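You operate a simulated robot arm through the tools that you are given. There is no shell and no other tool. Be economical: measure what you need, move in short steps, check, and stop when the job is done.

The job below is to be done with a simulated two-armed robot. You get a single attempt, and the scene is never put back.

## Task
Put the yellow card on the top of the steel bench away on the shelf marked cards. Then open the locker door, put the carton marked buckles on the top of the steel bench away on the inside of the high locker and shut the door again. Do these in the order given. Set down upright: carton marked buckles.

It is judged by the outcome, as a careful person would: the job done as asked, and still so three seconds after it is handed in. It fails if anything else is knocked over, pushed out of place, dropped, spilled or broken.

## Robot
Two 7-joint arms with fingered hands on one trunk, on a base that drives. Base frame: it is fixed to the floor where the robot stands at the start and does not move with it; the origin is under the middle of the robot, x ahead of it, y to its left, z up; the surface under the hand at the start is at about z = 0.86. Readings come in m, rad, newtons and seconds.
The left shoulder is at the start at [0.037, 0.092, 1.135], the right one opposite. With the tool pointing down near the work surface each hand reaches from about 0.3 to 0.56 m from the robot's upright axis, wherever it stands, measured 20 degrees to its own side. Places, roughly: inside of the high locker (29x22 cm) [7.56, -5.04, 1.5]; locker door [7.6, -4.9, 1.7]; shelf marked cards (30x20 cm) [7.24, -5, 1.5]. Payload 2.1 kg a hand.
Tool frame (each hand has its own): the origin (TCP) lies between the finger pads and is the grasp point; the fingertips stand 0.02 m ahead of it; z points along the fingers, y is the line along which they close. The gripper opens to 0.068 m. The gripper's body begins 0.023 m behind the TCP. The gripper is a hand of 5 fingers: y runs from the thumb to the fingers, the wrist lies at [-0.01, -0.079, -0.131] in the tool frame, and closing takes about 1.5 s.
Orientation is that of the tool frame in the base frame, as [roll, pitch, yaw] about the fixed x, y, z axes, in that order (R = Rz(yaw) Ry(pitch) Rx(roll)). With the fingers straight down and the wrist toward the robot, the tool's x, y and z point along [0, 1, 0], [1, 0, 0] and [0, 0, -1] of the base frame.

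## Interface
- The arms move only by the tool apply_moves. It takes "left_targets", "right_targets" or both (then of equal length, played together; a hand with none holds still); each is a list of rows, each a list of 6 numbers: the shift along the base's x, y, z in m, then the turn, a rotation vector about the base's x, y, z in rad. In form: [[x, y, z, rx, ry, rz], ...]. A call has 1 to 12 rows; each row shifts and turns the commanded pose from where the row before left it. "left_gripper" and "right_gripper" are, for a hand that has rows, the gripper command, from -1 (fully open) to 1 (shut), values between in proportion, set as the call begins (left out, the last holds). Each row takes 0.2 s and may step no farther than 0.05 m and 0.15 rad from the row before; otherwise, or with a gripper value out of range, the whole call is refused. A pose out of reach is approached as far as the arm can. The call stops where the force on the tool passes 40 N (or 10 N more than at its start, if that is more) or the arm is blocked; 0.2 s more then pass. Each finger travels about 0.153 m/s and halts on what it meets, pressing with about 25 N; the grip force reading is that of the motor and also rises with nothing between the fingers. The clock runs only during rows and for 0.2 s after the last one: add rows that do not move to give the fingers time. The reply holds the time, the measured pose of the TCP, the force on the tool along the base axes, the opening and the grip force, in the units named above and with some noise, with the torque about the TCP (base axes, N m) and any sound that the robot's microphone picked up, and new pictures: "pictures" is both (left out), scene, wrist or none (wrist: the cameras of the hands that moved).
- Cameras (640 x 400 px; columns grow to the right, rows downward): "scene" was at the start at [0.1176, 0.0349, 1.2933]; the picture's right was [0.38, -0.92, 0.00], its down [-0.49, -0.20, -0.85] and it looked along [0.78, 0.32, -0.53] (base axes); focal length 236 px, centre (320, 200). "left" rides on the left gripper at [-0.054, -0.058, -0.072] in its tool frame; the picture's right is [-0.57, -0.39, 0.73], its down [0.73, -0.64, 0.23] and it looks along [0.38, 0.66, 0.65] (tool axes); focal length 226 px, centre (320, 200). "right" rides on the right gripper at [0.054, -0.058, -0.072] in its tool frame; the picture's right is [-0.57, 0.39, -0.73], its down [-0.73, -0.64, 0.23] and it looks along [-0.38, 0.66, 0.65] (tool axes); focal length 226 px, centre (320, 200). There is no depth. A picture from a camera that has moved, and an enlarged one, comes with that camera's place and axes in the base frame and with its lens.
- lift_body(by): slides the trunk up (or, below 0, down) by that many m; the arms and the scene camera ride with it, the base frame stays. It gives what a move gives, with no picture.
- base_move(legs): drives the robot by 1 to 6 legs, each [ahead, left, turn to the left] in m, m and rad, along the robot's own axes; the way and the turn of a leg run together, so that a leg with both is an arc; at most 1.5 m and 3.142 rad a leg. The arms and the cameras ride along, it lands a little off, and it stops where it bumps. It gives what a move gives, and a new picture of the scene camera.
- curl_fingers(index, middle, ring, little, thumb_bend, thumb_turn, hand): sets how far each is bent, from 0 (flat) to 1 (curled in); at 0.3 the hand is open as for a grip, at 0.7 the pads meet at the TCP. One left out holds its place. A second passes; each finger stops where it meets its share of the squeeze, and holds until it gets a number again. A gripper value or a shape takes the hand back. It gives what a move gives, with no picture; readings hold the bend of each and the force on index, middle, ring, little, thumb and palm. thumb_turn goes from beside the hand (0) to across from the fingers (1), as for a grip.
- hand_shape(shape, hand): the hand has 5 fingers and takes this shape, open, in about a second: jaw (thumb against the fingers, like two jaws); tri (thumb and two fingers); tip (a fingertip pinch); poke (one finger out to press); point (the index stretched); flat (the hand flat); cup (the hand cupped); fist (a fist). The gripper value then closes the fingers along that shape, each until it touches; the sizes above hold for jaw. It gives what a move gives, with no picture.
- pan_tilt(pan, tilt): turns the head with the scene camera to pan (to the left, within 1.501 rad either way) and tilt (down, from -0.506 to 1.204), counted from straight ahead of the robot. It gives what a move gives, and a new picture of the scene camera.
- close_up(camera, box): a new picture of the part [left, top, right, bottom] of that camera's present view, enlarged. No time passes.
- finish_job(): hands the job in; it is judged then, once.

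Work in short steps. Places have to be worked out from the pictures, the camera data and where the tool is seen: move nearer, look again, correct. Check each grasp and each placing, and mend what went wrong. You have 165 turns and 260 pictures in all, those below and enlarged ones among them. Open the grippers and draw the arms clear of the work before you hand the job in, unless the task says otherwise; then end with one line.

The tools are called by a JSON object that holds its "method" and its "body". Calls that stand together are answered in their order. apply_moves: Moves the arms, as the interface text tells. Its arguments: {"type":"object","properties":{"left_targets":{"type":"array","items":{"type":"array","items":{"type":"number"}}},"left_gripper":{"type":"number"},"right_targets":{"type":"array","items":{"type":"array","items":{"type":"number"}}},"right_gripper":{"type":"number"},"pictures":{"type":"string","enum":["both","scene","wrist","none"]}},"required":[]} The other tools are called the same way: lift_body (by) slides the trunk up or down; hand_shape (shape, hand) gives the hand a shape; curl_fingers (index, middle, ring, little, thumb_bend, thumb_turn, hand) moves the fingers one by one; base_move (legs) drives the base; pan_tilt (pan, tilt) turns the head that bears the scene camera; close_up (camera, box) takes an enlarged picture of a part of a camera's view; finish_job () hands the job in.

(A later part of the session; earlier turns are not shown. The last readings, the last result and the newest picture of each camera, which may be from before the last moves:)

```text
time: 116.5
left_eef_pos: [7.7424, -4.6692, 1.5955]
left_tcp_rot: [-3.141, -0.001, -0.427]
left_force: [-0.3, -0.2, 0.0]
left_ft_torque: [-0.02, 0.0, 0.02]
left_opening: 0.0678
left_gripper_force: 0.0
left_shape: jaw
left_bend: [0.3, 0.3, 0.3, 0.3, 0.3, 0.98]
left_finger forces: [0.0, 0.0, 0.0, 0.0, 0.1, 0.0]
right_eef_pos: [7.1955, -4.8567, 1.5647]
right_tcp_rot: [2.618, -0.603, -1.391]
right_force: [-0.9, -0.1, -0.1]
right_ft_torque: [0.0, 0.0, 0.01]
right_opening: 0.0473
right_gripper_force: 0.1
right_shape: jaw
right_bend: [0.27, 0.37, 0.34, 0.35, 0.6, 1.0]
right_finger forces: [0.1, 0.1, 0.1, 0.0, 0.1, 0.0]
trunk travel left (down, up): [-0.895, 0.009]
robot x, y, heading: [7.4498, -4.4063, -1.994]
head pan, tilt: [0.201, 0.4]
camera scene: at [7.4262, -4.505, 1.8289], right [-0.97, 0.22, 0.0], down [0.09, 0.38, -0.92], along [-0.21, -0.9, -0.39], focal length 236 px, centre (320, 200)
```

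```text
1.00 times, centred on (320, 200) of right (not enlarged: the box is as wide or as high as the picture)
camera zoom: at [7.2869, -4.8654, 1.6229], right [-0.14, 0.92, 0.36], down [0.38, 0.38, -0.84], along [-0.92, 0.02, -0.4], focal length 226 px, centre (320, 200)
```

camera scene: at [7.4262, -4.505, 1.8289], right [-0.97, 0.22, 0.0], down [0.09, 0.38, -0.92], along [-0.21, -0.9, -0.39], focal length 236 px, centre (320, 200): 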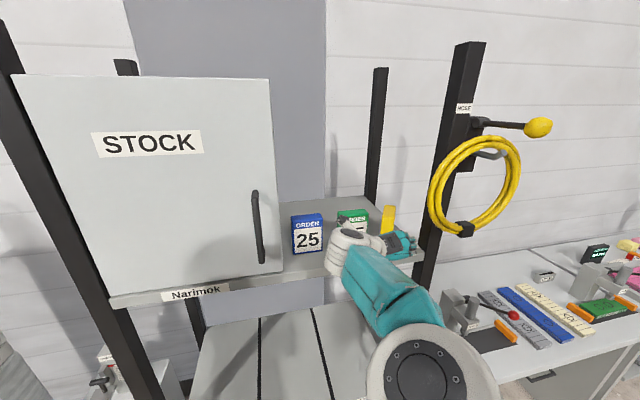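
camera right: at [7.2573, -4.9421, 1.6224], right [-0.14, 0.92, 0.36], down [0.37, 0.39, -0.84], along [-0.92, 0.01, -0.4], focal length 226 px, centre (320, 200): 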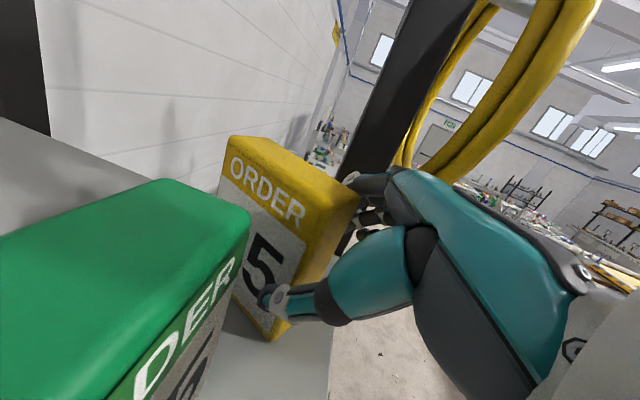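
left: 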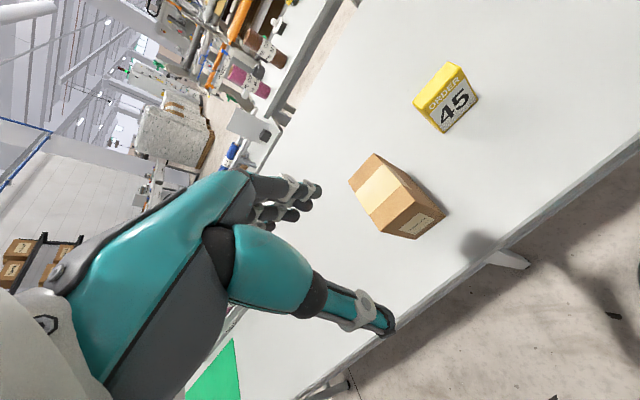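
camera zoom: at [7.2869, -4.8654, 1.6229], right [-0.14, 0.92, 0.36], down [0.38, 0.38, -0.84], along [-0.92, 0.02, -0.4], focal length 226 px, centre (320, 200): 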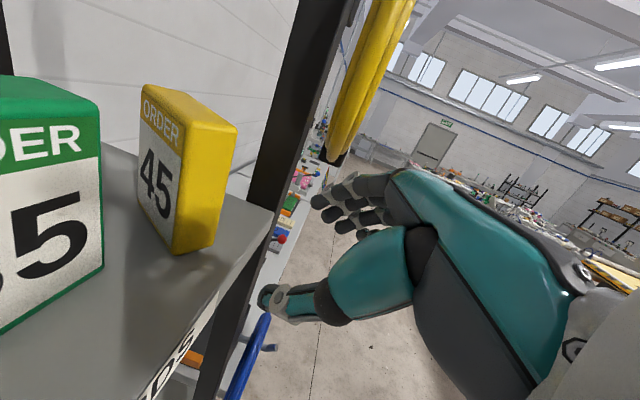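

The yellow card stands upright, fully on the cards shelf, right of the green one. I back off, square up to the rack, and re-pose: right arm tucked back, left hand later for the door.

{"method": "base_move", "body": {"legs": [[-0.4, 0, 0], [0, 0, 0.423], [0, -0.33, 0]]}}

{"method": "pan_tilt", "body": {"pan": 0.1, "tilt": 0.35}}

{"method": "close_up", "body": {"camera": "scene", "box": [170, 60, 430, 222]}}

```text
time: 122.1
left_eef_pos: [7.6539, -4.1515, 1.595]
left_tcp_rot: [-3.14, 0.0, 0.017]
left_force: [1.1, -0.6, 0.0]
left_ft_torque: [0.0, 0.04, -0.02]
left_opening: 0.0679
left_gripper_force: 0.1
left_shape: jaw
left_bend: [0.3, 0.3, 0.3, 0.3, 0.3, 0.98]
left_finger forces: [0.0, 0.1, 0.1, 0.1, 0.0, 0.0]
right_eef_pos: [7.2403, -4.5546, 1.5644]
right_tcp_rot: [2.616, -0.603, -0.944]
right_force: [-0.7, 0.7, 0.8]
right_ft_torque: [-0.02, -0.03, 0.04]
right_opening: 0.0473
right_gripper_force: 0.1
right_shape: jaw
right_bend: [0.27, 0.37, 0.34, 0.35, 0.6, 1.0]
right_finger forces: [0.0, 0.0, 0.0, 0.1, 0.1, 0.0]
trunk travel left (down, up): [-0.895, 0.009]
robot x, y, heading: [7.273, -4.0383, -1.553]
head pan, tilt: [0.201, 0.4]
camera scene: at [7.2974, -4.1401, 1.8288], right [-0.98, -0.22, 0.0], down [-0.08, 0.38, -0.92], along [0.2, -0.9, -0.39], focal length 236 px, centre (320, 200)
```

scene: 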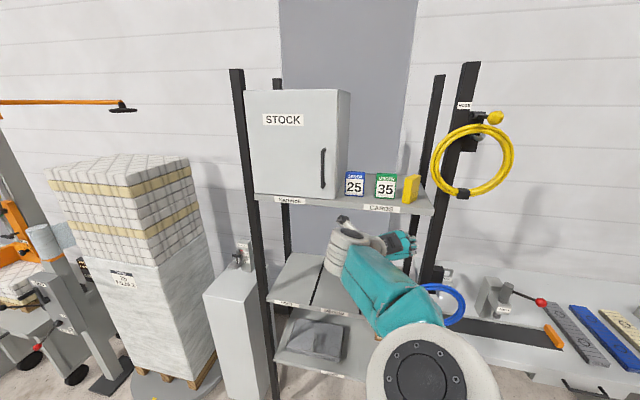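

```text
time: 122.8
left_eef_pos: [7.6548, -4.1513, 1.595]
left_tcp_rot: [3.141, 0.0, 0.018]
left_force: [0.6, -0.2, 0.0]
left_ft_torque: [-0.01, -0.01, 0.01]
left_opening: 0.0677
left_gripper_force: 0.1
left_shape: jaw
left_bend: [0.3, 0.3, 0.3, 0.3, 0.3, 0.98]
left_finger forces: [0.0, 0.1, 0.0, 0.0, 0.0, 0.0]
right_eef_pos: [7.2402, -4.5545, 1.5651]
right_tcp_rot: [2.618, -0.603, -0.946]
right_force: [0.0, -0.2, -0.1]
right_ft_torque: [0.04, 0.04, 0.0]
right_opening: 0.0477
right_gripper_force: 0.0
right_shape: jaw
right_bend: [0.27, 0.37, 0.34, 0.35, 0.6, 1.0]
right_finger forces: [0.0, 0.0, 0.1, 0.0, 0.1, 0.1]
trunk travel left (down, up): [-0.895, 0.009]
robot x, y, heading: [7.2774, -4.0422, -1.553]
head pan, tilt: [0.099, 0.351]
camera scene: at [7.2888, -4.1422, 1.8333], right [-0.99, -0.12, 0.0], down [-0.04, 0.34, -0.94], along [0.11, -0.93, -0.34], focal length 236 px, centre (320, 200)
```

scene: 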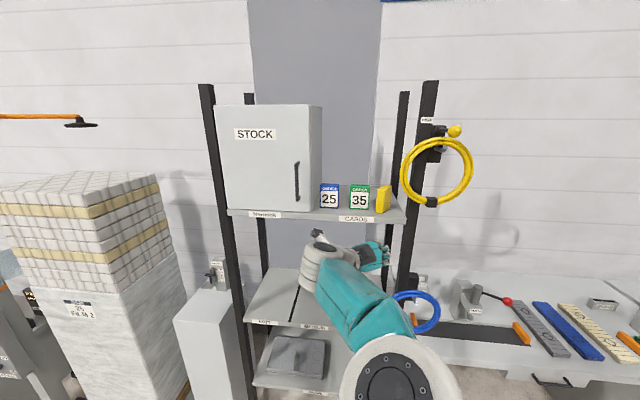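

```text
2.46 times, centred on (300, 141) of scene
camera zoom: at [7.2888, -4.1422, 1.8333], right [-0.99, -0.12, 0.0], down [-0.04, 0.34, -0.94], along [0.11, -0.93, -0.34], focal length 580 px, centre (369, 345)
```

zoom: 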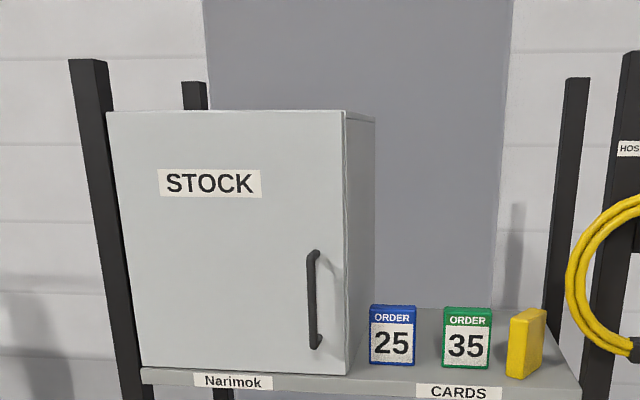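

Locker: x 7.41–7.73, front y ≈ -4.905, z 1.50–1.86; handle bar at x≈7.447, y≈-4.865, z 1.565–1.69, hinge at x≈7.725. I tuck the right arm and turn the left hand to point forward (thumb side up).

{"method": "apply_moves", "body": {"left_targets": [[-0.0138, -0.0181, 0.002, -0.0806, 0.0806, 0.0806], [-0.0138, -0.0181, 0.002, -0.0806, 0.0806, 0.0806], [-0.0138, -0.0181, 0.002, -0.0806, 0.0806, 0.0806], [-0.0138, -0.0181, 0.002, -0.0806, 0.0806, 0.0806], [-0.0138, -0.0181, 0.002, -0.0806, 0.0806, 0.0806], [-0.0138, -0.0181, 0.002, -0.0806, 0.0806, 0.0806], [-0.0138, -0.0181, 0.002, -0.0806, 0.0806, 0.0806], [-0.0138, -0.0181, 0.002, -0.0806, 0.0806, 0.0806]], "right_targets": [[-0.03, 0.033, -0.008, 0, 0, 0], [-0.03, 0.033, -0.008, 0, 0, 0], [-0.03, 0.033, -0.008, 0, 0, 0], [-0.03, 0.033, -0.008, 0, 0, 0], [-0.03, 0.033, -0.008, 0, 0, 0], [-0.03, 0.033, -0.008, 0, 0, 0], [-0.03, 0.033, -0.008, 0, 0, 0], [-0.03, 0.033, -0.008, 0, 0, 0]], "pictures": "none"}}

{"method": "apply_moves", "body": {"left_targets": [[-0.0138, -0.0181, 0.002, -0.0806, 0.0806, 0.0806], [-0.0138, -0.0181, 0.002, -0.0806, 0.0806, 0.0806], [-0.0138, -0.0181, 0.002, -0.0806, 0.0806, 0.0806], [-0.0138, -0.0181, 0.002, -0.0806, 0.0806, 0.0806], [-0.0138, -0.0181, 0.002, -0.0806, 0.0806, 0.0806], [-0.0138, -0.0181, 0.002, -0.0806, 0.0806, 0.0806], [-0.0138, -0.0181, 0.002, -0.0806, 0.0806, 0.0806]], "left_gripper": -1, "pictures": "both"}}

```text
time: 124.5
left_eef_pos: [7.5755, -4.3131, 1.6122]
left_tcp_rot: [2.667, 0.794, 0.508]
left_force: [0.4, -0.5, 0.1]
left_ft_torque: [0.04, -0.03, -0.02]
left_opening: 0.0679
left_gripper_force: 0.0
left_shape: jaw
left_bend: [0.3, 0.3, 0.3, 0.3, 0.3, 0.98]
left_finger forces: [0.0, 0.0, 0.0, 0.0, 0.0, 0.0]
left hand out of reach, approached as far as the arm can: row 6, 7, 8
right_eef_pos: [7.2245, -4.5597, 1.5393]
right_tcp_rot: [2.619, -0.601, -0.949]
right_force: [-0.3, -0.3, 0.5]
right_ft_torque: [-0.02, 0.0, -0.02]
right_opening: 0.0473
right_gripper_force: 0.1
right_shape: jaw
right_bend: [0.27, 0.37, 0.34, 0.35, 0.6, 1.0]
right_finger forces: [0.0, 0.1, 0.0, 0.0, 0.1, 0.0]
right hand out of reach, approached as far as the arm can: row 1, 2, 3, 4, 5, 6, 7, 8
trunk travel left (down, up): [-0.895, 0.009]
robot x, y, heading: [7.2725, -4.0398, -1.55]
head pan, tilt: [0.099, 0.351]
```

```text
time: 126.2
left_eef_pos: [7.4835, -4.4464, 1.63]
left_tcp_rot: [1.126, 1.561, -0.435]
left_force: [0.3, 0.1, -0.5]
left_ft_torque: [0.01, -0.01, -0.04]
left_opening: 0.0679
left_gripper_force: 0.0
left_shape: jaw
left_bend: [0.3, 0.3, 0.3, 0.3, 0.3, 0.98]
left_finger forces: [0.0, 0.0, 0.0, 0.0, 0.0, 0.0]
left hand out of reach, approached as far as the arm can: row 1
right_eef_pos: [7.2231, -4.5584, 1.5409]
right_tcp_rot: [2.615, -0.603, -0.946]
right_force: [-0.4, 1.3, 0.1]
right_ft_torque: [0.03, -0.03, 0.01]
right_opening: 0.0477
right_gripper_force: 0.0
right_shape: jaw
right_bend: [0.27, 0.37, 0.34, 0.35, 0.6, 1.0]
right_finger forces: [0.0, 0.1, 0.0, 0.0, 0.0, 0.0]
trunk travel left (down, up): [-0.895, 0.009]
robot x, y, heading: [7.2782, -4.041, -1.557]
head pan, tilt: [0.099, 0.351]
camera scene: at [7.2879, -4.1427, 1.8333], right [-0.99, -0.12, 0.0], down [-0.04, 0.34, -0.94], along [0.11, -0.93, -0.34], focal length 236 px, centre (320, 200)
camera left: at [7.4232, -4.3733, 1.6824], right [-0.39, -0.73, 0.57], down [-0.63, -0.24, -0.74], along [0.67, -0.64, -0.37], focal length 226 px, centre (320, 200)
```

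scene: 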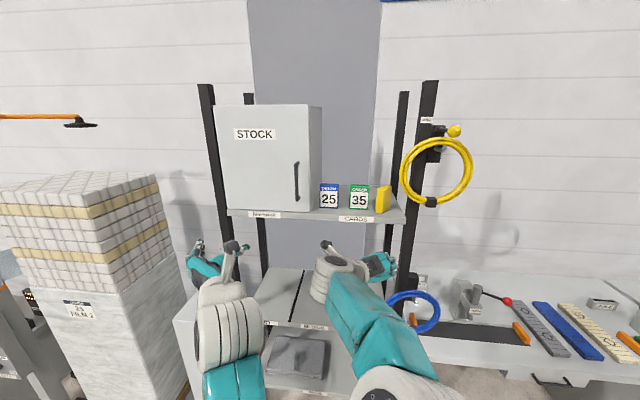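
left: 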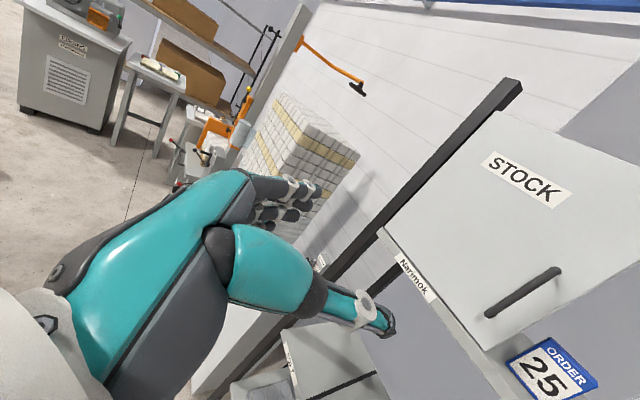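

The left hand is ready. The right hand is stuck by its odd wrist orientation, so I rotate it back to the plain fingers-down pose, letting it come back to its commanded tucked place.

{"method": "apply_moves", "body": {"right_targets": [[0, 0, 0, 0.0758, 0.0306, 0.1054], [0, 0, 0, 0.0758, 0.0306, 0.1054], [0, 0, 0, 0.0758, 0.0306, 0.1054], [0, 0, 0, 0.0758, 0.0306, 0.1054], [0, 0, 0, 0.0758, 0.0306, 0.1054], [0, 0, 0, 0.0758, 0.0306, 0.1054], [0, 0, 0, 0.0758, 0.0306, 0.1054], [0, 0, 0, 0.0758, 0.0306, 0.1054], [0, 0, 0, 0.0758, 0.0306, 0.1054], [0, 0, 0, 0.0758, 0.0306, 0.1054]], "right_gripper": -1, "pictures": "scene"}}

```text
time: 128.3
left_eef_pos: [7.4815, -4.4445, 1.6307]
left_tcp_rot: [0.413, 1.563, -1.15]
left_force: [0.3, 1.1, 0.3]
left_ft_torque: [-0.02, 0.02, -0.02]
left_opening: 0.068
left_gripper_force: 0.1
left_shape: jaw
left_bend: [0.3, 0.3, 0.3, 0.3, 0.3, 0.98]
left_finger forces: [0.1, 0.0, 0.0, 0.0, 0.0, 0.0]
right_eef_pos: [7.231, -4.5478, 1.535]
right_tcp_rot: [-3.14, -0.004, 0.001]
right_force: [-0.3, 1.5, 0.1]
right_ft_torque: [0.05, 0.0, 0.01]
right_opening: 0.0679
right_gripper_force: 0.0
right_shape: jaw
right_bend: [0.3, 0.3, 0.3, 0.3, 0.3, 0.98]
right_finger forces: [0.0, 0.1, 0.0, 0.0, 0.1, 0.1]
right hand out of reach, approached as far as the arm can: row 1, 2, 10
trunk travel left (down, up): [-0.895, 0.009]
robot x, y, heading: [7.2712, -4.0416, -1.553]
head pan, tilt: [0.099, 0.351]
camera scene: at [7.2866, -4.1422, 1.8334], right [-0.99, -0.12, 0.0], down [-0.04, 0.34, -0.94], along [0.11, -0.93, -0.34], focal length 236 px, centre (320, 200)
```

scene: 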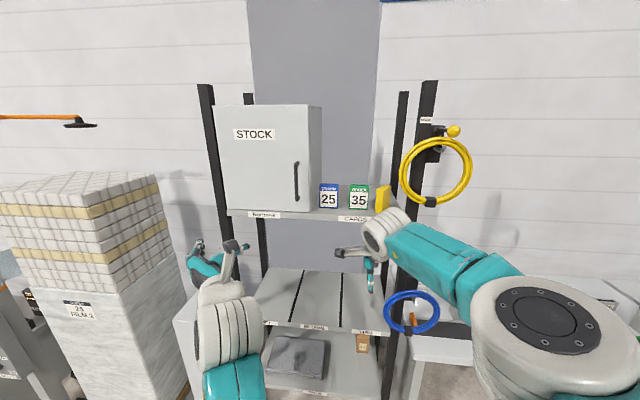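

Orientation is restored; now I pull the right hand back and to the right.

{"method": "apply_moves", "body": {"right_targets": [[0, 0.04, 0, 0, 0, 0], [0, 0.04, 0, 0, 0, 0], [-0.03, 0.035, 0, 0, 0, 0], [-0.035, 0.03, -0.01, 0, 0, 0], [-0.035, 0.03, -0.01, 0, 0, 0], [-0.035, 0.03, -0.01, 0, 0, 0], [-0.035, 0.03, -0.01, 0, 0, 0], [-0.035, 0.03, -0.01, 0, 0, 0]], "pictures": "none"}}

```text
time: 130.2
left_eef_pos: [7.4811, -4.4446, 1.6305]
left_tcp_rot: [-0.154, 1.565, -1.715]
left_force: [-0.7, 0.5, 0.2]
left_ft_torque: [0.0, 0.03, 0.03]
left_opening: 0.068
left_gripper_force: 0.0
left_shape: jaw
left_bend: [0.3, 0.3, 0.3, 0.3, 0.3, 0.98]
left_finger forces: [0.0, 0.0, 0.0, 0.0, 0.1, 0.0]
right_eef_pos: [7.0266, -4.2778, 1.4838]
right_tcp_rot: [3.14, -0.001, 0.005]
right_force: [0.0, 0.0, 0.4]
right_ft_torque: [0.02, -0.01, 0.0]
right_opening: 0.0682
right_gripper_force: 0.1
right_shape: jaw
right_bend: [0.3, 0.3, 0.3, 0.3, 0.3, 0.98]
right_finger forces: [0.0, 0.0, 0.0, 0.1, 0.0, 0.1]
trunk travel left (down, up): [-0.895, 0.009]
robot x, y, heading: [7.2747, -4.0421, -1.55]
head pan, tilt: [0.099, 0.351]
```

I drive in so the left hand is ~8 cm short of the handle and check with its camera.

{"method": "base_move", "body": {"legs": [[0.332, -0.032, -0.02]]}}

{"method": "apply_moves", "body": {"left_targets": [[0, 0, 0, 0, 0, 0]], "pictures": "wrist"}}

```text
time: 132.3
left_eef_pos: [7.4464, -4.7722, 1.6299]
left_tcp_rot: [0.016, 1.563, -1.566]
left_force: [0.4, -0.1, -0.3]
left_ft_torque: [0.0, 0.0, 0.01]
left_opening: 0.0679
left_gripper_force: 0.1
left_shape: jaw
left_bend: [0.3, 0.3, 0.3, 0.3, 0.3, 0.98]
left_finger forces: [0.1, 0.0, 0.0, 0.0, 0.0, 0.0]
right_eef_pos: [6.9923, -4.597, 1.4838]
right_tcp_rot: [-3.138, -0.001, -0.019]
right_force: [0.7, -0.1, -0.4]
right_ft_torque: [0.02, 0.0, 0.01]
right_opening: 0.068
right_gripper_force: 0.0
right_shape: jaw
right_bend: [0.3, 0.3, 0.3, 0.3, 0.3, 0.98]
right_finger forces: [0.1, 0.1, 0.0, 0.1, 0.1, 0.1]
trunk travel left (down, up): [-0.895, 0.009]
robot x, y, heading: [7.2455, -4.3636, -1.574]
head pan, tilt: [0.099, 0.351]
camera scene: at [7.2571, -4.466, 1.8333], right [-1.0, -0.1, 0.0], down [-0.03, 0.34, -0.94], along [0.09, -0.93, -0.34], focal length 236 px, centre (320, 200)
```

scene: 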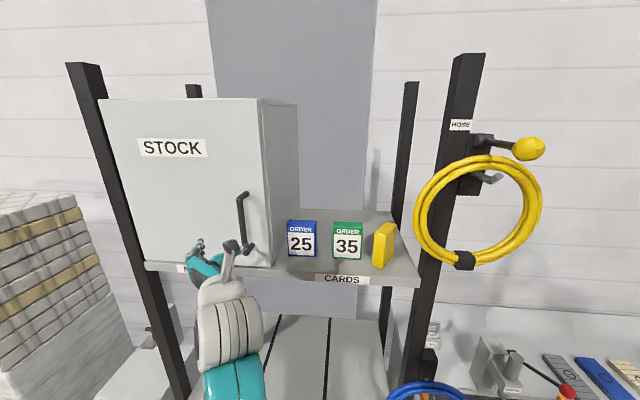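

```text
time: 132.7
left_eef_pos: [7.4475, -4.7722, 1.6327]
left_tcp_rot: [0.653, 1.559, -0.924]
left_force: [-0.7, 0.3, 0.2]
left_ft_torque: [-0.01, 0.0, -0.03]
left_opening: 0.0676
left_gripper_force: 0.1
left_shape: jaw
left_bend: [0.3, 0.3, 0.3, 0.3, 0.3, 0.98]
left_finger forces: [0.0, 0.1, 0.0, 0.1, 0.0, 0.1]
right_eef_pos: [6.9929, -4.5959, 1.484]
right_tcp_rot: [-3.139, -0.001, -0.019]
right_force: [-0.7, -0.3, 0.0]
right_ft_torque: [0.0, -0.01, 0.02]
right_opening: 0.0679
right_gripper_force: 0.0
right_shape: jaw
right_bend: [0.3, 0.3, 0.3, 0.3, 0.3, 0.98]
right_finger forces: [0.1, 0.1, 0.0, 0.0, 0.0, 0.0]
trunk travel left (down, up): [-0.895, 0.009]
robot x, y, heading: [7.2463, -4.3658, -1.572]
head pan, tilt: [0.099, 0.351]
camera left: at [7.3895, -4.6979, 1.6849], right [-0.4, -0.72, 0.57], down [-0.64, -0.23, -0.74], along [0.66, -0.65, -0.37], focal length 226 px, centre (320, 200)
```

left: 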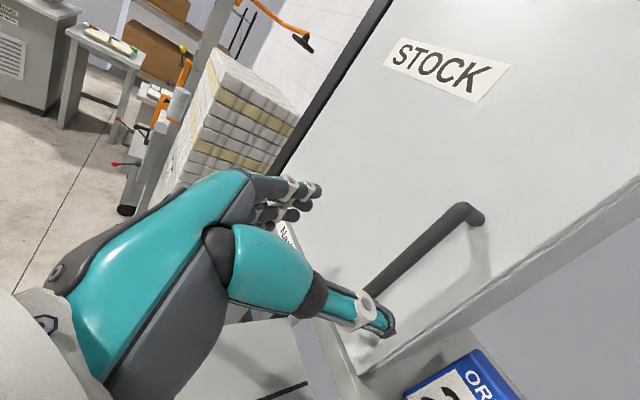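

The handle measures x≈7.446, matching the hand. I advance 9 cm so the bar is between the fingers.

{"method": "base_move", "body": {"legs": [[0.09, 0, 0]]}}

{"method": "close_up", "body": {"camera": "left", "box": [160, 100, 640, 400]}}

```text
time: 133.8
left_eef_pos: [7.447, -4.8637, 1.6311]
left_tcp_rot: [0.945, 1.561, -0.635]
left_force: [-0.2, 0.2, 0.4]
left_ft_torque: [0.01, -0.02, 0.04]
left_opening: 0.0677
left_gripper_force: 0.1
left_shape: jaw
left_bend: [0.3, 0.3, 0.3, 0.3, 0.3, 0.98]
left_finger forces: [0.0, 0.0, 0.0, 0.1, 0.1, 0.1]
right_eef_pos: [6.9919, -4.6858, 1.4841]
right_tcp_rot: [-3.14, -0.002, -0.018]
right_force: [0.7, -0.1, -0.5]
right_ft_torque: [-0.01, -0.01, -0.01]
right_opening: 0.0681
right_gripper_force: 0.0
right_shape: jaw
right_bend: [0.3, 0.3, 0.3, 0.3, 0.3, 0.98]
right_finger forces: [0.0, 0.0, 0.1, 0.1, 0.0, 0.0]
trunk travel left (down, up): [-0.895, 0.009]
robot x, y, heading: [7.2448, -4.4504, -1.575]
head pan, tilt: [0.099, 0.351]
camera scene: at [7.2568, -4.5559, 1.8333], right [-1.0, -0.1, 0.0], down [-0.03, 0.34, -0.94], along [0.09, -0.93, -0.34], focal length 236 px, centre (320, 200)
```

scene: 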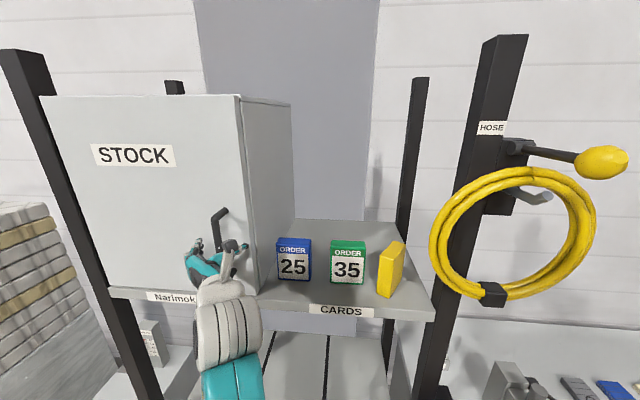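

```text
1.33 times, centred on (400, 250) of left
camera zoom: at [7.3887, -4.7889, 1.684], right [-0.4, -0.72, 0.57], down [-0.64, -0.23, -0.74], along [0.66, -0.65, -0.37], focal length 301 px, centre (213, 133)
```

zoom: 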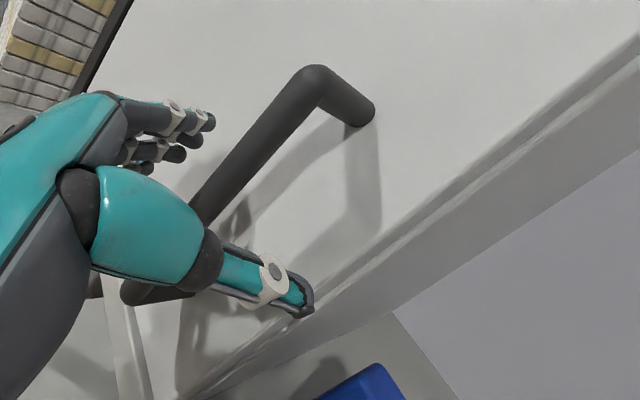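

The bar lies between thumb and fingers. I close the left hand on it.

{"method": "apply_moves", "body": {"left_targets": [[0, 0, 0, 0, 0, 0], [0, 0, 0, 0, 0, 0], [0, 0, 0, 0, 0, 0], [0, 0, 0, 0, 0, 0], [0, 0, 0, 0, 0, 0], [0, 0, 0, 0, 0, 0], [0, 0, 0, 0, 0, 0], [0, 0, 0, 0, 0, 0]], "left_gripper": 1, "pictures": "wrist"}}

```text
time: 135.6
left_eef_pos: [7.4469, -4.8614, 1.6316]
left_tcp_rot: [1.046, 1.558, -0.533]
left_force: [-2.8, -0.4, 2.2]
left_ft_torque: [0.01, -0.11, -0.01]
left_opening: 0.0049
left_gripper_force: 25.0
left_shape: jaw
left_bend: [0.73, 0.72, 0.7, 0.71, 0.8, 1.0]
left_finger forces: [2.3, 0.1, 1.8, 1.4, 1.4, 0.0]
right_eef_pos: [6.9914, -4.6861, 1.4843]
right_tcp_rot: [-3.14, -0.001, -0.018]
right_force: [-0.5, -0.4, 0.2]
right_ft_torque: [-0.01, 0.0, 0.02]
right_opening: 0.0676
right_gripper_force: 0.1
right_shape: jaw
right_bend: [0.3, 0.3, 0.3, 0.3, 0.3, 0.98]
right_finger forces: [0.0, 0.1, 0.1, 0.0, 0.0, 0.0]
trunk travel left (down, up): [-0.895, 0.009]
robot x, y, heading: [7.2459, -4.4507, -1.574]
head pan, tilt: [0.099, 0.351]
camera left: at [7.3885, -4.7877, 1.6844], right [-0.4, -0.72, 0.57], down [-0.63, -0.23, -0.74], along [0.66, -0.65, -0.36], focal length 226 px, centre (320, 200)
```

left: 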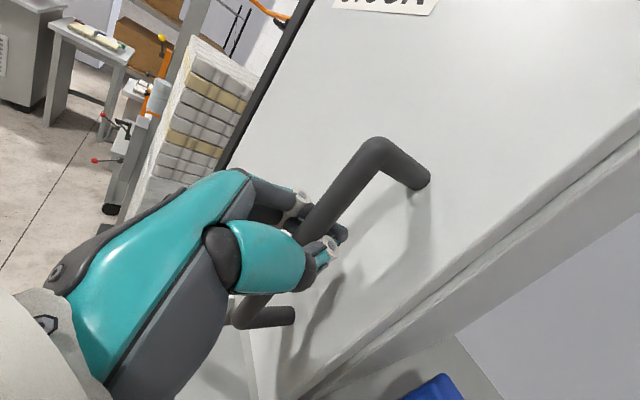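

The fingers hook around the bar. I pull the door along its arc (hinge on the +x side) with the arm, first ~20°.

{"method": "apply_moves", "body": {"left_targets": [[0.001, 0.016, 0, 0, 0, 0], [0.003, 0.016, 0, 0, 0, 0], [0.005, 0.016, 0, 0, 0, -0.05], [0.007, 0.016, 0, 0, 0, -0.05], [0.008, 0.016, 0, 0, 0, -0.05], [0.008, 0.014, 0, 0, 0, -0.05]], "pictures": "scene"}}

```text
time: 136.5
left_eef_pos: [7.4681, -4.8123, 1.6678]
left_tcp_rot: [0.371, 1.467, -1.242]
left_force: [-2.3, 1.6, -48.2]
left_ft_torque: [0.55, -0.17, 0.06]
left_opening: 0.0045
left_gripper_force: 25.0
left_shape: jaw
left_bend: [0.75, 0.72, 0.7, 0.7, 0.81, 1.0]
left_finger forces: [49.5, 0.0, 0.0, 0.0, 3.3, 0.0]
right_eef_pos: [6.9926, -4.6873, 1.4824]
right_tcp_rot: [-3.14, -0.001, -0.019]
right_force: [-0.6, -0.2, 0.4]
right_ft_torque: [0.01, -0.01, -0.04]
right_opening: 0.0678
right_gripper_force: 0.0
right_shape: jaw
right_bend: [0.3, 0.3, 0.3, 0.3, 0.3, 0.98]
right_finger forces: [0.0, 0.0, 0.0, 0.0, 0.1, 0.0]
trunk travel left (down, up): [-0.895, 0.009]
robot x, y, heading: [7.2455, -4.4512, -1.573]
head pan, tilt: [0.099, 0.351]
stopped in row 4 (left hand): the force on the tool passed its limit at 49 N (the readings are from after the stop); the commanded pose is now the measured one
camera scene: at [7.2577, -4.558, 1.8325], right [-1.0, -0.1, 0.0], down [-0.03, 0.34, -0.94], along [0.09, -0.93, -0.35], focal length 236 px, centre (320, 200)
```

scene: 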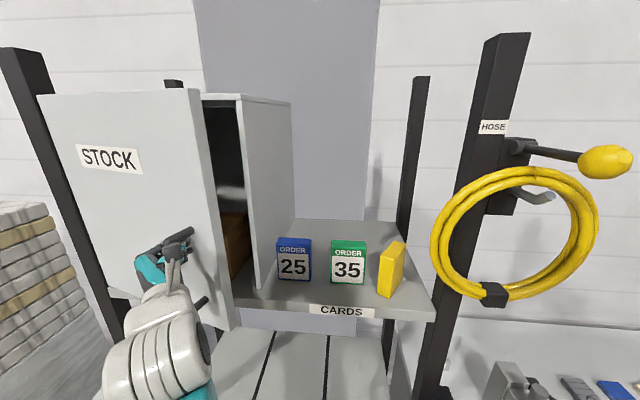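

The door is ajar ~25°, but the arm drifted upward against the handle's top. I open the fingers and lower to relieve it.

{"method": "apply_moves", "body": {"left_targets": [[0, 0, -0.012, 0, 0, 0], [0, 0, -0.008, 0, 0, 0], [0, 0, 0, 0, 0, 0], [0, 0, 0, 0, 0, 0], [0, 0, 0, 0, 0, 0]], "left_gripper": -1, "pictures": "both"}}

```text
time: 137.0
left_eef_pos: [7.4737, -4.8067, 1.6736]
left_tcp_rot: [0.416, 1.408, -1.183]
left_force: [0.2, 0.5, 0.7]
left_ft_torque: [-0.03, 0.01, 0.0]
left_opening: 0.0677
left_gripper_force: 0.0
left_shape: jaw
left_bend: [0.3, 0.3, 0.3, 0.3, 0.3, 0.98]
left_finger forces: [0.0, 0.0, 0.0, 0.0, 0.0, 0.0]
right_eef_pos: [6.9941, -4.6841, 1.4846]
right_tcp_rot: [3.14, -0.001, -0.02]
right_force: [-0.1, 0.1, -1.5]
right_ft_torque: [0.01, 0.02, 0.02]
right_opening: 0.068
right_gripper_force: 0.0
right_shape: jaw
right_bend: [0.3, 0.3, 0.3, 0.3, 0.3, 0.98]
right_finger forces: [0.0, 0.0, 0.0, 0.0, 0.0, 0.0]
trunk travel left (down, up): [-0.895, 0.009]
robot x, y, heading: [7.2441, -4.4526, -1.573]
head pan, tilt: [0.099, 0.351]
stopped in row 2 (left hand): the force on the tool passed its limit at 62 N (the readings are from after the stop); the commanded pose is now the measured one
camera scene: at [7.2578, -4.5527, 1.8342], right [-1.0, -0.1, 0.0], down [-0.03, 0.34, -0.94], along [0.09, -0.94, -0.34], focal length 236 px, centre (320, 200)
camera left: at [7.4137, -4.7242, 1.7116], right [-0.44, -0.63, 0.64], down [-0.6, -0.32, -0.73], along [0.66, -0.71, -0.23], focal length 226 px, centre (320, 200)
```

scene: 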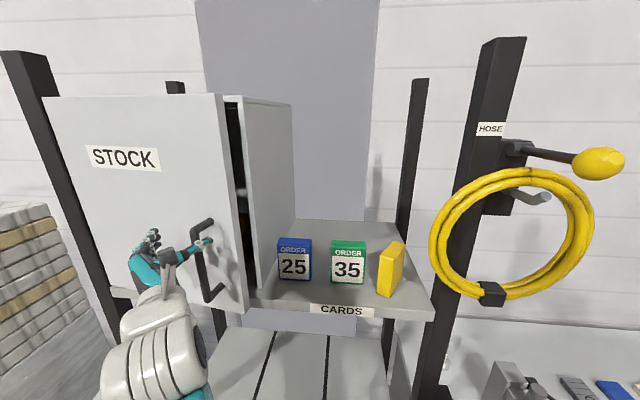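
left: 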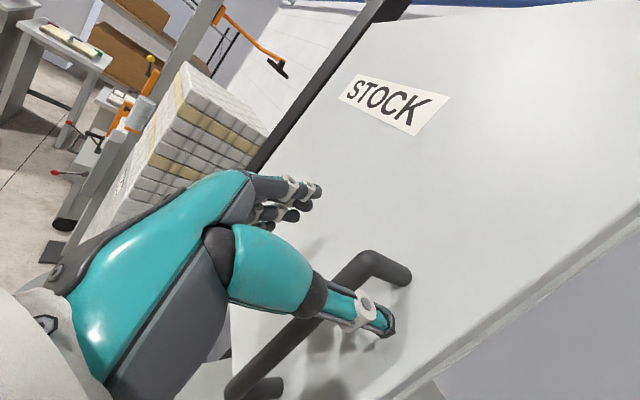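

The hand is free but still straddles the bar. I lower it to mid-bar and re-close, then I'll pull with the base rather than the arm.

{"method": "apply_moves", "body": {"left_targets": [[0, 0, -0.012, 0, 0, 0], [0, 0, -0.012, 0, 0, 0], [0, -0.005, -0.012, 0, 0, 0]], "left_gripper": -1, "pictures": "wrist"}}

```text
time: 138.0
left_eef_pos: [7.4791, -4.8128, 1.6719]
left_tcp_rot: [0.441, 1.308, -1.141]
left_force: [0.1, -0.8, 0.9]
left_ft_torque: [-0.01, -0.01, -0.02]
left_opening: 0.0679
left_gripper_force: 0.0
left_shape: jaw
left_bend: [0.3, 0.3, 0.3, 0.3, 0.3, 0.98]
left_finger forces: [0.0, 0.0, 0.0, 0.1, 0.0, 0.0]
right_eef_pos: [6.9928, -4.6862, 1.4841]
right_tcp_rot: [-3.141, -0.002, -0.02]
right_force: [0.4, -0.1, 0.5]
right_ft_torque: [0.02, 0.01, -0.02]
right_opening: 0.0679
right_gripper_force: 0.0
right_shape: jaw
right_bend: [0.3, 0.3, 0.3, 0.3, 0.3, 0.98]
right_finger forces: [0.1, 0.0, 0.1, 0.0, 0.0, 0.1]
trunk travel left (down, up): [-0.895, 0.009]
robot x, y, heading: [7.2485, -4.4512, -1.575]
head pan, tilt: [0.099, 0.351]
stopped in row 3 (left hand): the arm was blocked; the commanded pose is now the measured one
camera left: at [7.4167, -4.7293, 1.7001], right [-0.46, -0.57, 0.68], down [-0.56, -0.4, -0.72], along [0.68, -0.72, -0.14], focal length 226 px, centre (320, 200)
```

left: 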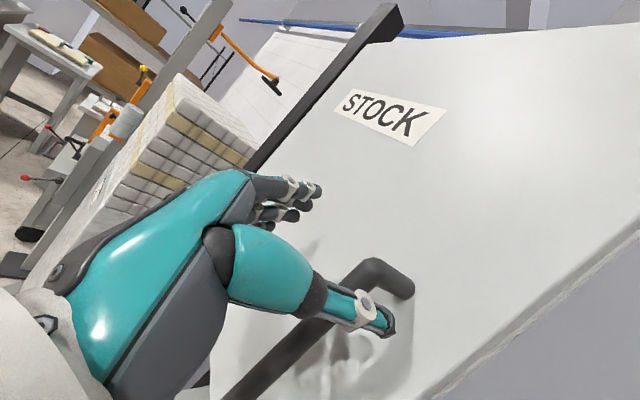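

The arm is blocked in this folded posture. I back the base off 12 cm to disengage from the bar and look.

{"method": "base_move", "body": {"legs": [[-0.14, 0, 0]]}}

```text
time: 139.4
left_eef_pos: [7.4776, -4.6711, 1.6706]
left_tcp_rot: [0.445, 1.309, -1.138]
left_force: [-0.4, 0.8, 0.5]
left_ft_torque: [0.01, 0.01, 0.01]
left_opening: 0.0677
left_gripper_force: 0.2
left_shape: jaw
left_bend: [0.3, 0.3, 0.3, 0.3, 0.3, 0.98]
left_finger forces: [0.0, 0.0, 0.1, 0.0, 0.0, 0.0]
right_eef_pos: [6.9924, -4.5443, 1.4829]
right_tcp_rot: [-3.14, -0.003, -0.021]
right_force: [-0.8, 1.0, -0.1]
right_ft_torque: [0.0, 0.0, 0.01]
right_opening: 0.0679
right_gripper_force: 0.0
right_shape: jaw
right_bend: [0.3, 0.3, 0.3, 0.3, 0.3, 0.98]
right_finger forces: [0.1, 0.0, 0.1, 0.0, 0.1, 0.0]
trunk travel left (down, up): [-0.895, 0.009]
robot x, y, heading: [7.2485, -4.3119, -1.575]
head pan, tilt: [0.099, 0.351]
camera scene: at [7.2574, -4.4125, 1.8334], right [-1.0, -0.1, 0.0], down [-0.03, 0.34, -0.94], along [0.09, -0.93, -0.34], focal length 236 px, centre (320, 200)
```

scene: 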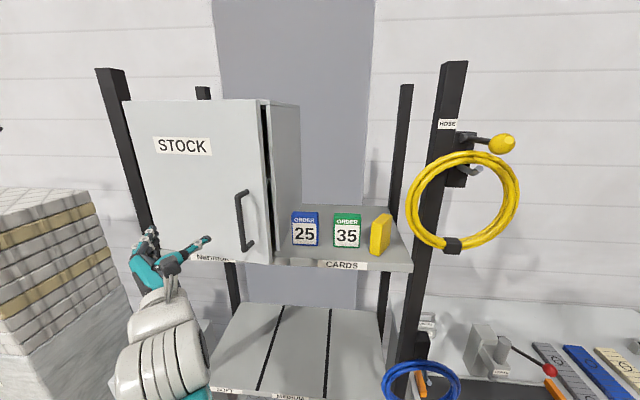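

The door stands ajar ~3 cm. I restore the left hand's level, forward-reaching pose.

{"method": "apply_moves", "body": {"left_targets": [[-0.005, -0.015, -0.005, 0.06, 0, 0], [-0.005, -0.015, -0.01, 0.06, 0, 0], [-0.005, -0.015, -0.01, 0.06, 0, 0], [-0.005, -0.01, -0.01, 0.055, 0, 0], [0, 0, 0, 0, 0, 0]], "pictures": "both"}}

```text
time: 140.6
left_eef_pos: [7.4609, -4.7258, 1.6378]
left_tcp_rot: [1.556, 1.456, -0.035]
left_force: [-0.3, 0.1, 0.3]
left_ft_torque: [-0.01, -0.01, 0.0]
left_opening: 0.0674
left_gripper_force: 0.1
left_shape: jaw
left_bend: [0.3, 0.3, 0.3, 0.3, 0.3, 0.98]
left_finger forces: [0.0, 0.1, 0.0, 0.1, 0.0, 0.0]
right_eef_pos: [6.9934, -4.5452, 1.4844]
right_tcp_rot: [-3.141, 0.0, -0.02]
right_force: [0.3, -0.2, -0.8]
right_ft_torque: [0.0, -0.03, 0.01]
right_opening: 0.0681
right_gripper_force: 0.1
right_shape: jaw
right_bend: [0.3, 0.3, 0.3, 0.3, 0.3, 0.98]
right_finger forces: [0.1, 0.0, 0.0, 0.1, 0.1, 0.0]
trunk travel left (down, up): [-0.895, 0.009]
robot x, y, heading: [7.2487, -4.3067, -1.576]
head pan, tilt: [0.099, 0.351]
camera scene: at [7.2574, -4.4137, 1.8333], right [-1.0, -0.1, 0.0], down [-0.03, 0.34, -0.94], along [0.09, -0.93, -0.34], focal length 236 px, centre (320, 200)
camera left: at [7.3982, -4.6521, 1.6845], right [-0.46, -0.72, 0.52], down [-0.56, -0.22, -0.8], along [0.69, -0.66, -0.3], focal length 226 px, centre (320, 200)
```

scene: 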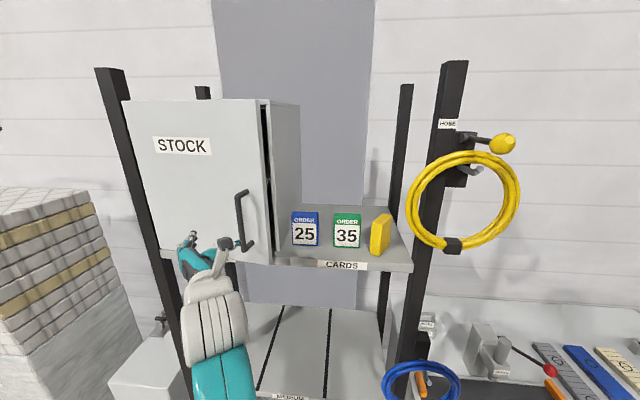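
left: 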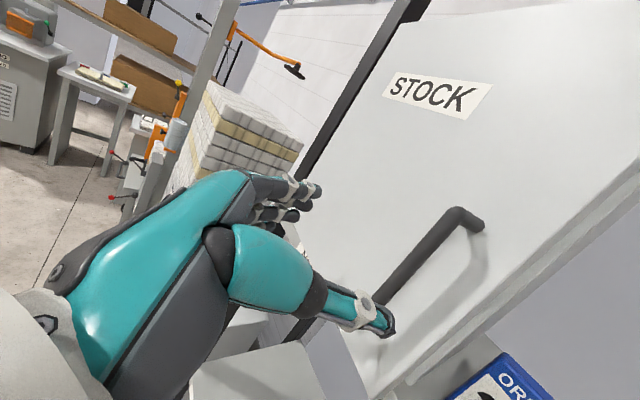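

The bar is now at about (7.455, -4.827). I advance with the base and close again.

{"method": "base_move", "body": {"legs": [[0.1, -0.006, 0]]}}

{"method": "apply_moves", "body": {"left_targets": [[0, 0, 0, 0, 0, 0], [0, 0, 0, 0, 0, 0], [0, 0, 0, 0, 0, 0], [0, 0, 0, 0, 0, 0], [0, 0, 0, 0, 0, 0], [0, 0, 0, 0, 0, 0], [0, 0, 0, 0, 0, 0], [0, 0, 0, 0, 0, 0]], "left_gripper": 1, "pictures": "wrist"}}

```text
time: 141.7
left_eef_pos: [7.4535, -4.8241, 1.6379]
left_tcp_rot: [1.56, 1.456, -0.032]
left_force: [-0.3, 0.9, 0.3]
left_ft_torque: [0.0, -0.04, -0.01]
left_opening: 0.0679
left_gripper_force: 0.1
left_shape: jaw
left_bend: [0.3, 0.3, 0.3, 0.3, 0.3, 0.98]
left_finger forces: [0.0, 0.0, 0.0, 0.0, 0.0, 0.0]
right_eef_pos: [6.9862, -4.6443, 1.483]
right_tcp_rot: [-3.138, -0.002, -0.017]
right_force: [-0.5, -0.4, 0.0]
right_ft_torque: [-0.01, 0.0, 0.01]
right_opening: 0.0679
right_gripper_force: 0.0
right_shape: jaw
right_bend: [0.3, 0.3, 0.3, 0.3, 0.3, 0.98]
right_finger forces: [0.0, 0.0, 0.1, 0.0, 0.1, 0.1]
trunk travel left (down, up): [-0.895, 0.009]
robot x, y, heading: [7.2426, -4.4118, -1.569]
head pan, tilt: [0.099, 0.351]
camera scene: at [7.2509, -4.5116, 1.8333], right [-1.0, -0.1, 0.0], down [-0.03, 0.34, -0.94], along [0.09, -0.93, -0.34], focal length 236 px, centre (320, 200)
```

scene: 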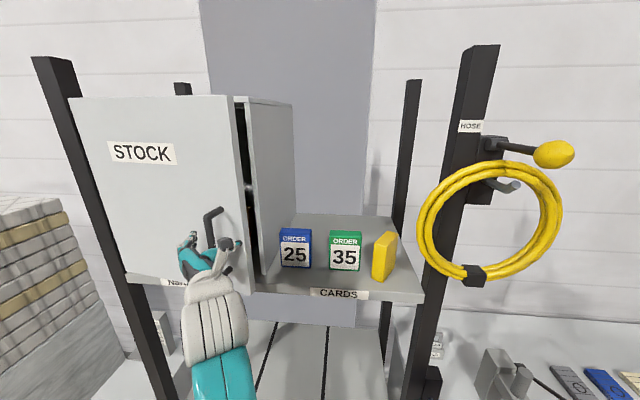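

```text
time: 143.5
left_eef_pos: [7.4551, -4.8239, 1.6377]
left_tcp_rot: [1.562, 1.456, -0.027]
left_force: [0.0, -0.3, 0.8]
left_ft_torque: [-0.03, -0.09, 0.01]
left_opening: 0.0057
left_gripper_force: 25.4
left_shape: jaw
left_bend: [0.74, 0.72, 0.71, 0.62, 0.78, 1.0]
left_finger forces: [6.0, 2.9, 2.0, 1.8, 18.2, 0.0]
right_eef_pos: [6.9872, -4.6427, 1.4838]
right_tcp_rot: [-3.139, -0.002, -0.017]
right_force: [-0.2, 0.1, -0.4]
right_ft_torque: [0.01, -0.05, 0.02]
right_opening: 0.0681
right_gripper_force: 0.0
right_shape: jaw
right_bend: [0.3, 0.3, 0.3, 0.3, 0.3, 0.98]
right_finger forces: [0.1, 0.0, 0.0, 0.0, 0.0, 0.0]
trunk travel left (down, up): [-0.895, 0.009]
robot x, y, heading: [7.2402, -4.4091, -1.575]
head pan, tilt: [0.099, 0.351]
camera left: at [7.3923, -4.749, 1.6842], right [-0.46, -0.72, 0.52], down [-0.56, -0.22, -0.8], along [0.69, -0.66, -0.3], focal length 226 px, centre (320, 200)
```

left: 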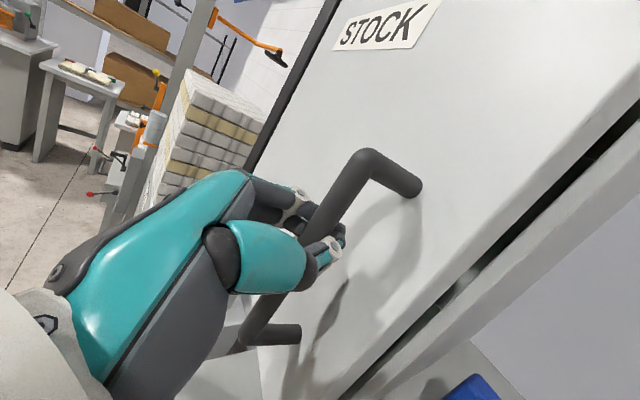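

Hooked on the bar again. I pull with the base along the arc to about 30°.

{"method": "base_move", "body": {"legs": [[-0.055, 0.022, 0], [-0.041, 0.027, 0]]}}

```text
time: 145.0
left_eef_pos: [7.5073, -4.7281, 1.6367]
left_tcp_rot: [1.574, 1.459, -0.015]
left_force: [9.2, -8.3, 1.3]
left_ft_torque: [-0.04, -0.09, -0.07]
left_opening: 0.0061
left_gripper_force: 24.9
left_shape: jaw
left_bend: [0.74, 0.72, 0.69, 0.54, 0.78, 1.0]
left_finger forces: [12.2, 4.3, 3.6, 1.9, 15.6, 0.0]
right_eef_pos: [7.0395, -4.5478, 1.4847]
right_tcp_rot: [-3.141, 0.0, -0.017]
right_force: [-0.5, 0.5, 1.0]
right_ft_torque: [-0.01, 0.03, 0.02]
right_opening: 0.0679
right_gripper_force: 0.1
right_shape: jaw
right_bend: [0.3, 0.3, 0.3, 0.3, 0.3, 0.98]
right_finger forces: [0.1, 0.0, 0.0, 0.0, 0.0, 0.0]
trunk travel left (down, up): [-0.895, 0.009]
robot x, y, heading: [7.2915, -4.3113, -1.571]
head pan, tilt: [0.099, 0.351]
camera scene: at [7.3041, -4.4164, 1.8333], right [-1.0, -0.1, 0.0], down [-0.04, 0.34, -0.94], along [0.09, -0.93, -0.34], focal length 236 px, centre (320, 200)
```

scene: 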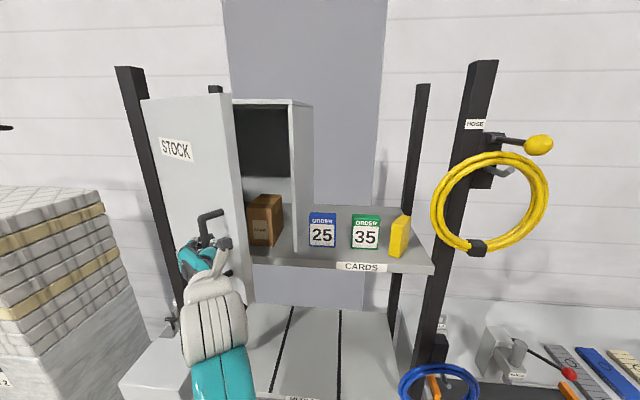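

It works; the door is at ~30°. I continue along the arc to ~60°.

{"method": "base_move", "body": {"legs": [[-0.051, 0.053, 0], [-0.036, 0.064, 0]]}}

```text
time: 146.8
left_eef_pos: [7.626, -4.6492, 1.6351]
left_tcp_rot: [1.569, 1.454, -0.029]
left_force: [9.0, -28.7, 2.5]
left_ft_torque: [-0.1, -0.12, -0.4]
left_opening: 0.0056
left_gripper_force: 25.0
left_shape: jaw
left_bend: [0.74, 0.72, 0.68, 0.52, 0.79, 1.0]
left_finger forces: [16.2, 7.4, 5.7, 2.5, 14.5, 0.1]
right_eef_pos: [7.1583, -4.4652, 1.4827]
right_tcp_rot: [-3.133, 0.001, -0.024]
right_force: [-0.4, -0.8, 0.2]
right_ft_torque: [-0.01, 0.0, 0.0]
right_opening: 0.068
right_gripper_force: 0.0
right_shape: jaw
right_bend: [0.3, 0.3, 0.3, 0.3, 0.3, 0.98]
right_finger forces: [0.0, 0.0, 0.0, 0.0, 0.0, 0.1]
trunk travel left (down, up): [-0.895, 0.009]
robot x, y, heading: [7.4116, -4.2288, -1.576]
head pan, tilt: [0.099, 0.351]
stopped in leg 2: the force on the tool passed its limit at 41 N (the readings are from after the stop); the commanded pose is now the measured one
camera scene: at [7.424, -4.3376, 1.8326], right [-1.0, -0.09, 0.0], down [-0.03, 0.35, -0.94], along [0.08, -0.93, -0.35], focal length 236 px, centre (320, 200)
```

scene: 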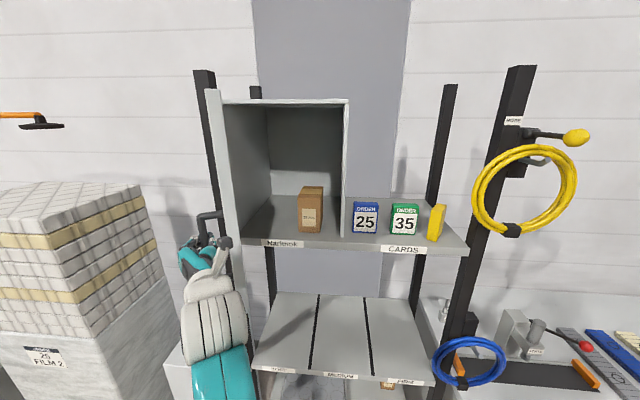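

The door is ~62° open; a box sits inside at the right part. I release the handle and back off.

{"method": "apply_moves", "body": {"left_targets": [[0, 0, 0, 0, 0, 0], [0, 0, 0, 0, 0, 0], [0, 0, 0, 0, 0, 0], [0, 0, 0, 0, 0, 0], [0, 0, 0, 0, 0, 0], [0, 0, 0, 0, 0, 0]], "left_gripper": -1, "pictures": "wrist"}}

{"method": "base_move", "body": {"legs": [[-0.13, 0, 0]]}}

```text
time: 148.2
left_eef_pos: [7.6221, -4.6404, 1.6391]
left_tcp_rot: [1.537, 1.454, -0.061]
left_force: [0.2, 0.1, 0.5]
left_ft_torque: [-0.03, 0.0, 0.0]
left_opening: 0.0675
left_gripper_force: 0.0
left_shape: jaw
left_bend: [0.3, 0.3, 0.3, 0.3, 0.3, 0.98]
left_finger forces: [0.1, 0.0, 0.0, 0.0, 0.1, 0.0]
right_eef_pos: [7.1563, -4.4564, 1.4834]
right_tcp_rot: [-3.14, -0.002, -0.024]
right_force: [-0.6, 0.4, 0.7]
right_ft_torque: [0.0, 0.01, 0.01]
right_opening: 0.068
right_gripper_force: 0.1
right_shape: jaw
right_bend: [0.3, 0.3, 0.3, 0.3, 0.3, 0.98]
right_finger forces: [0.0, 0.0, 0.0, 0.1, 0.1, 0.1]
trunk travel left (down, up): [-0.895, 0.009]
robot x, y, heading: [7.4141, -4.2201, -1.577]
head pan, tilt: [0.099, 0.351]
camera left: at [7.5603, -4.5648, 1.6853], right [-0.47, -0.71, 0.52], down [-0.56, -0.22, -0.8], along [0.69, -0.67, -0.29], focal length 226 px, centre (320, 200)
```

left: 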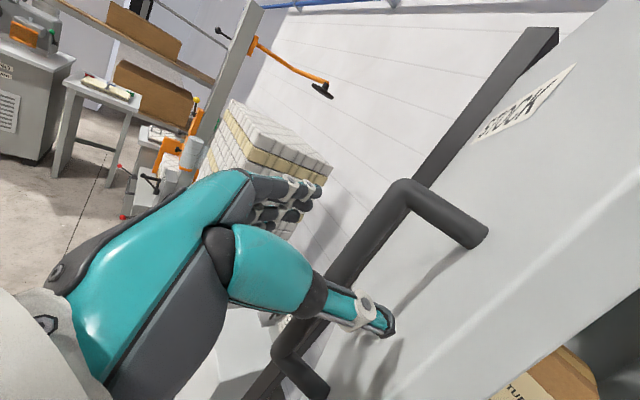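

```text
time: 149.5
left_eef_pos: [7.6233, -4.5115, 1.6405]
left_tcp_rot: [1.53, 1.452, -0.071]
left_force: [-0.1, 0.4, -0.6]
left_ft_torque: [-0.01, 0.01, 0.0]
left_opening: 0.0677
left_gripper_force: 0.2
left_shape: jaw
left_bend: [0.3, 0.3, 0.3, 0.3, 0.3, 0.98]
left_finger forces: [0.0, 0.0, 0.0, 0.0, 0.1, 0.0]
right_eef_pos: [7.1565, -4.3268, 1.4828]
right_tcp_rot: [-3.139, -0.003, -0.026]
right_force: [0.3, 0.2, -0.3]
right_ft_torque: [-0.04, 0.0, 0.0]
right_opening: 0.0679
right_gripper_force: 0.0
right_shape: jaw
right_bend: [0.3, 0.3, 0.3, 0.3, 0.3, 0.98]
right_finger forces: [0.1, 0.1, 0.0, 0.1, 0.0, 0.1]
trunk travel left (down, up): [-0.895, 0.009]
robot x, y, heading: [7.4126, -4.0944, -1.584]
head pan, tilt: [0.099, 0.351]
camera scene: at [7.422, -4.1968, 1.8334], right [-1.0, -0.09, 0.0], down [-0.03, 0.34, -0.94], along [0.08, -0.94, -0.34], focal length 236 px, centre (320, 200)
```

scene: 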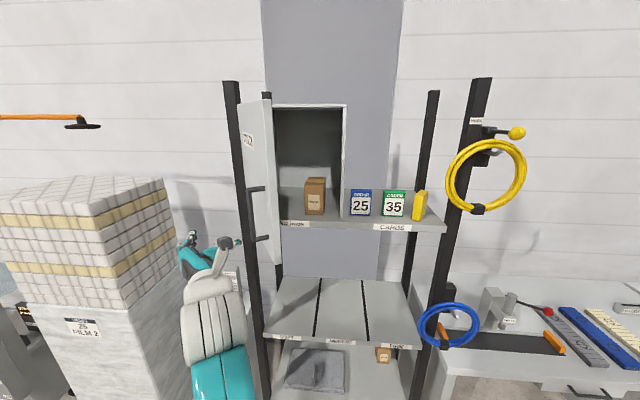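

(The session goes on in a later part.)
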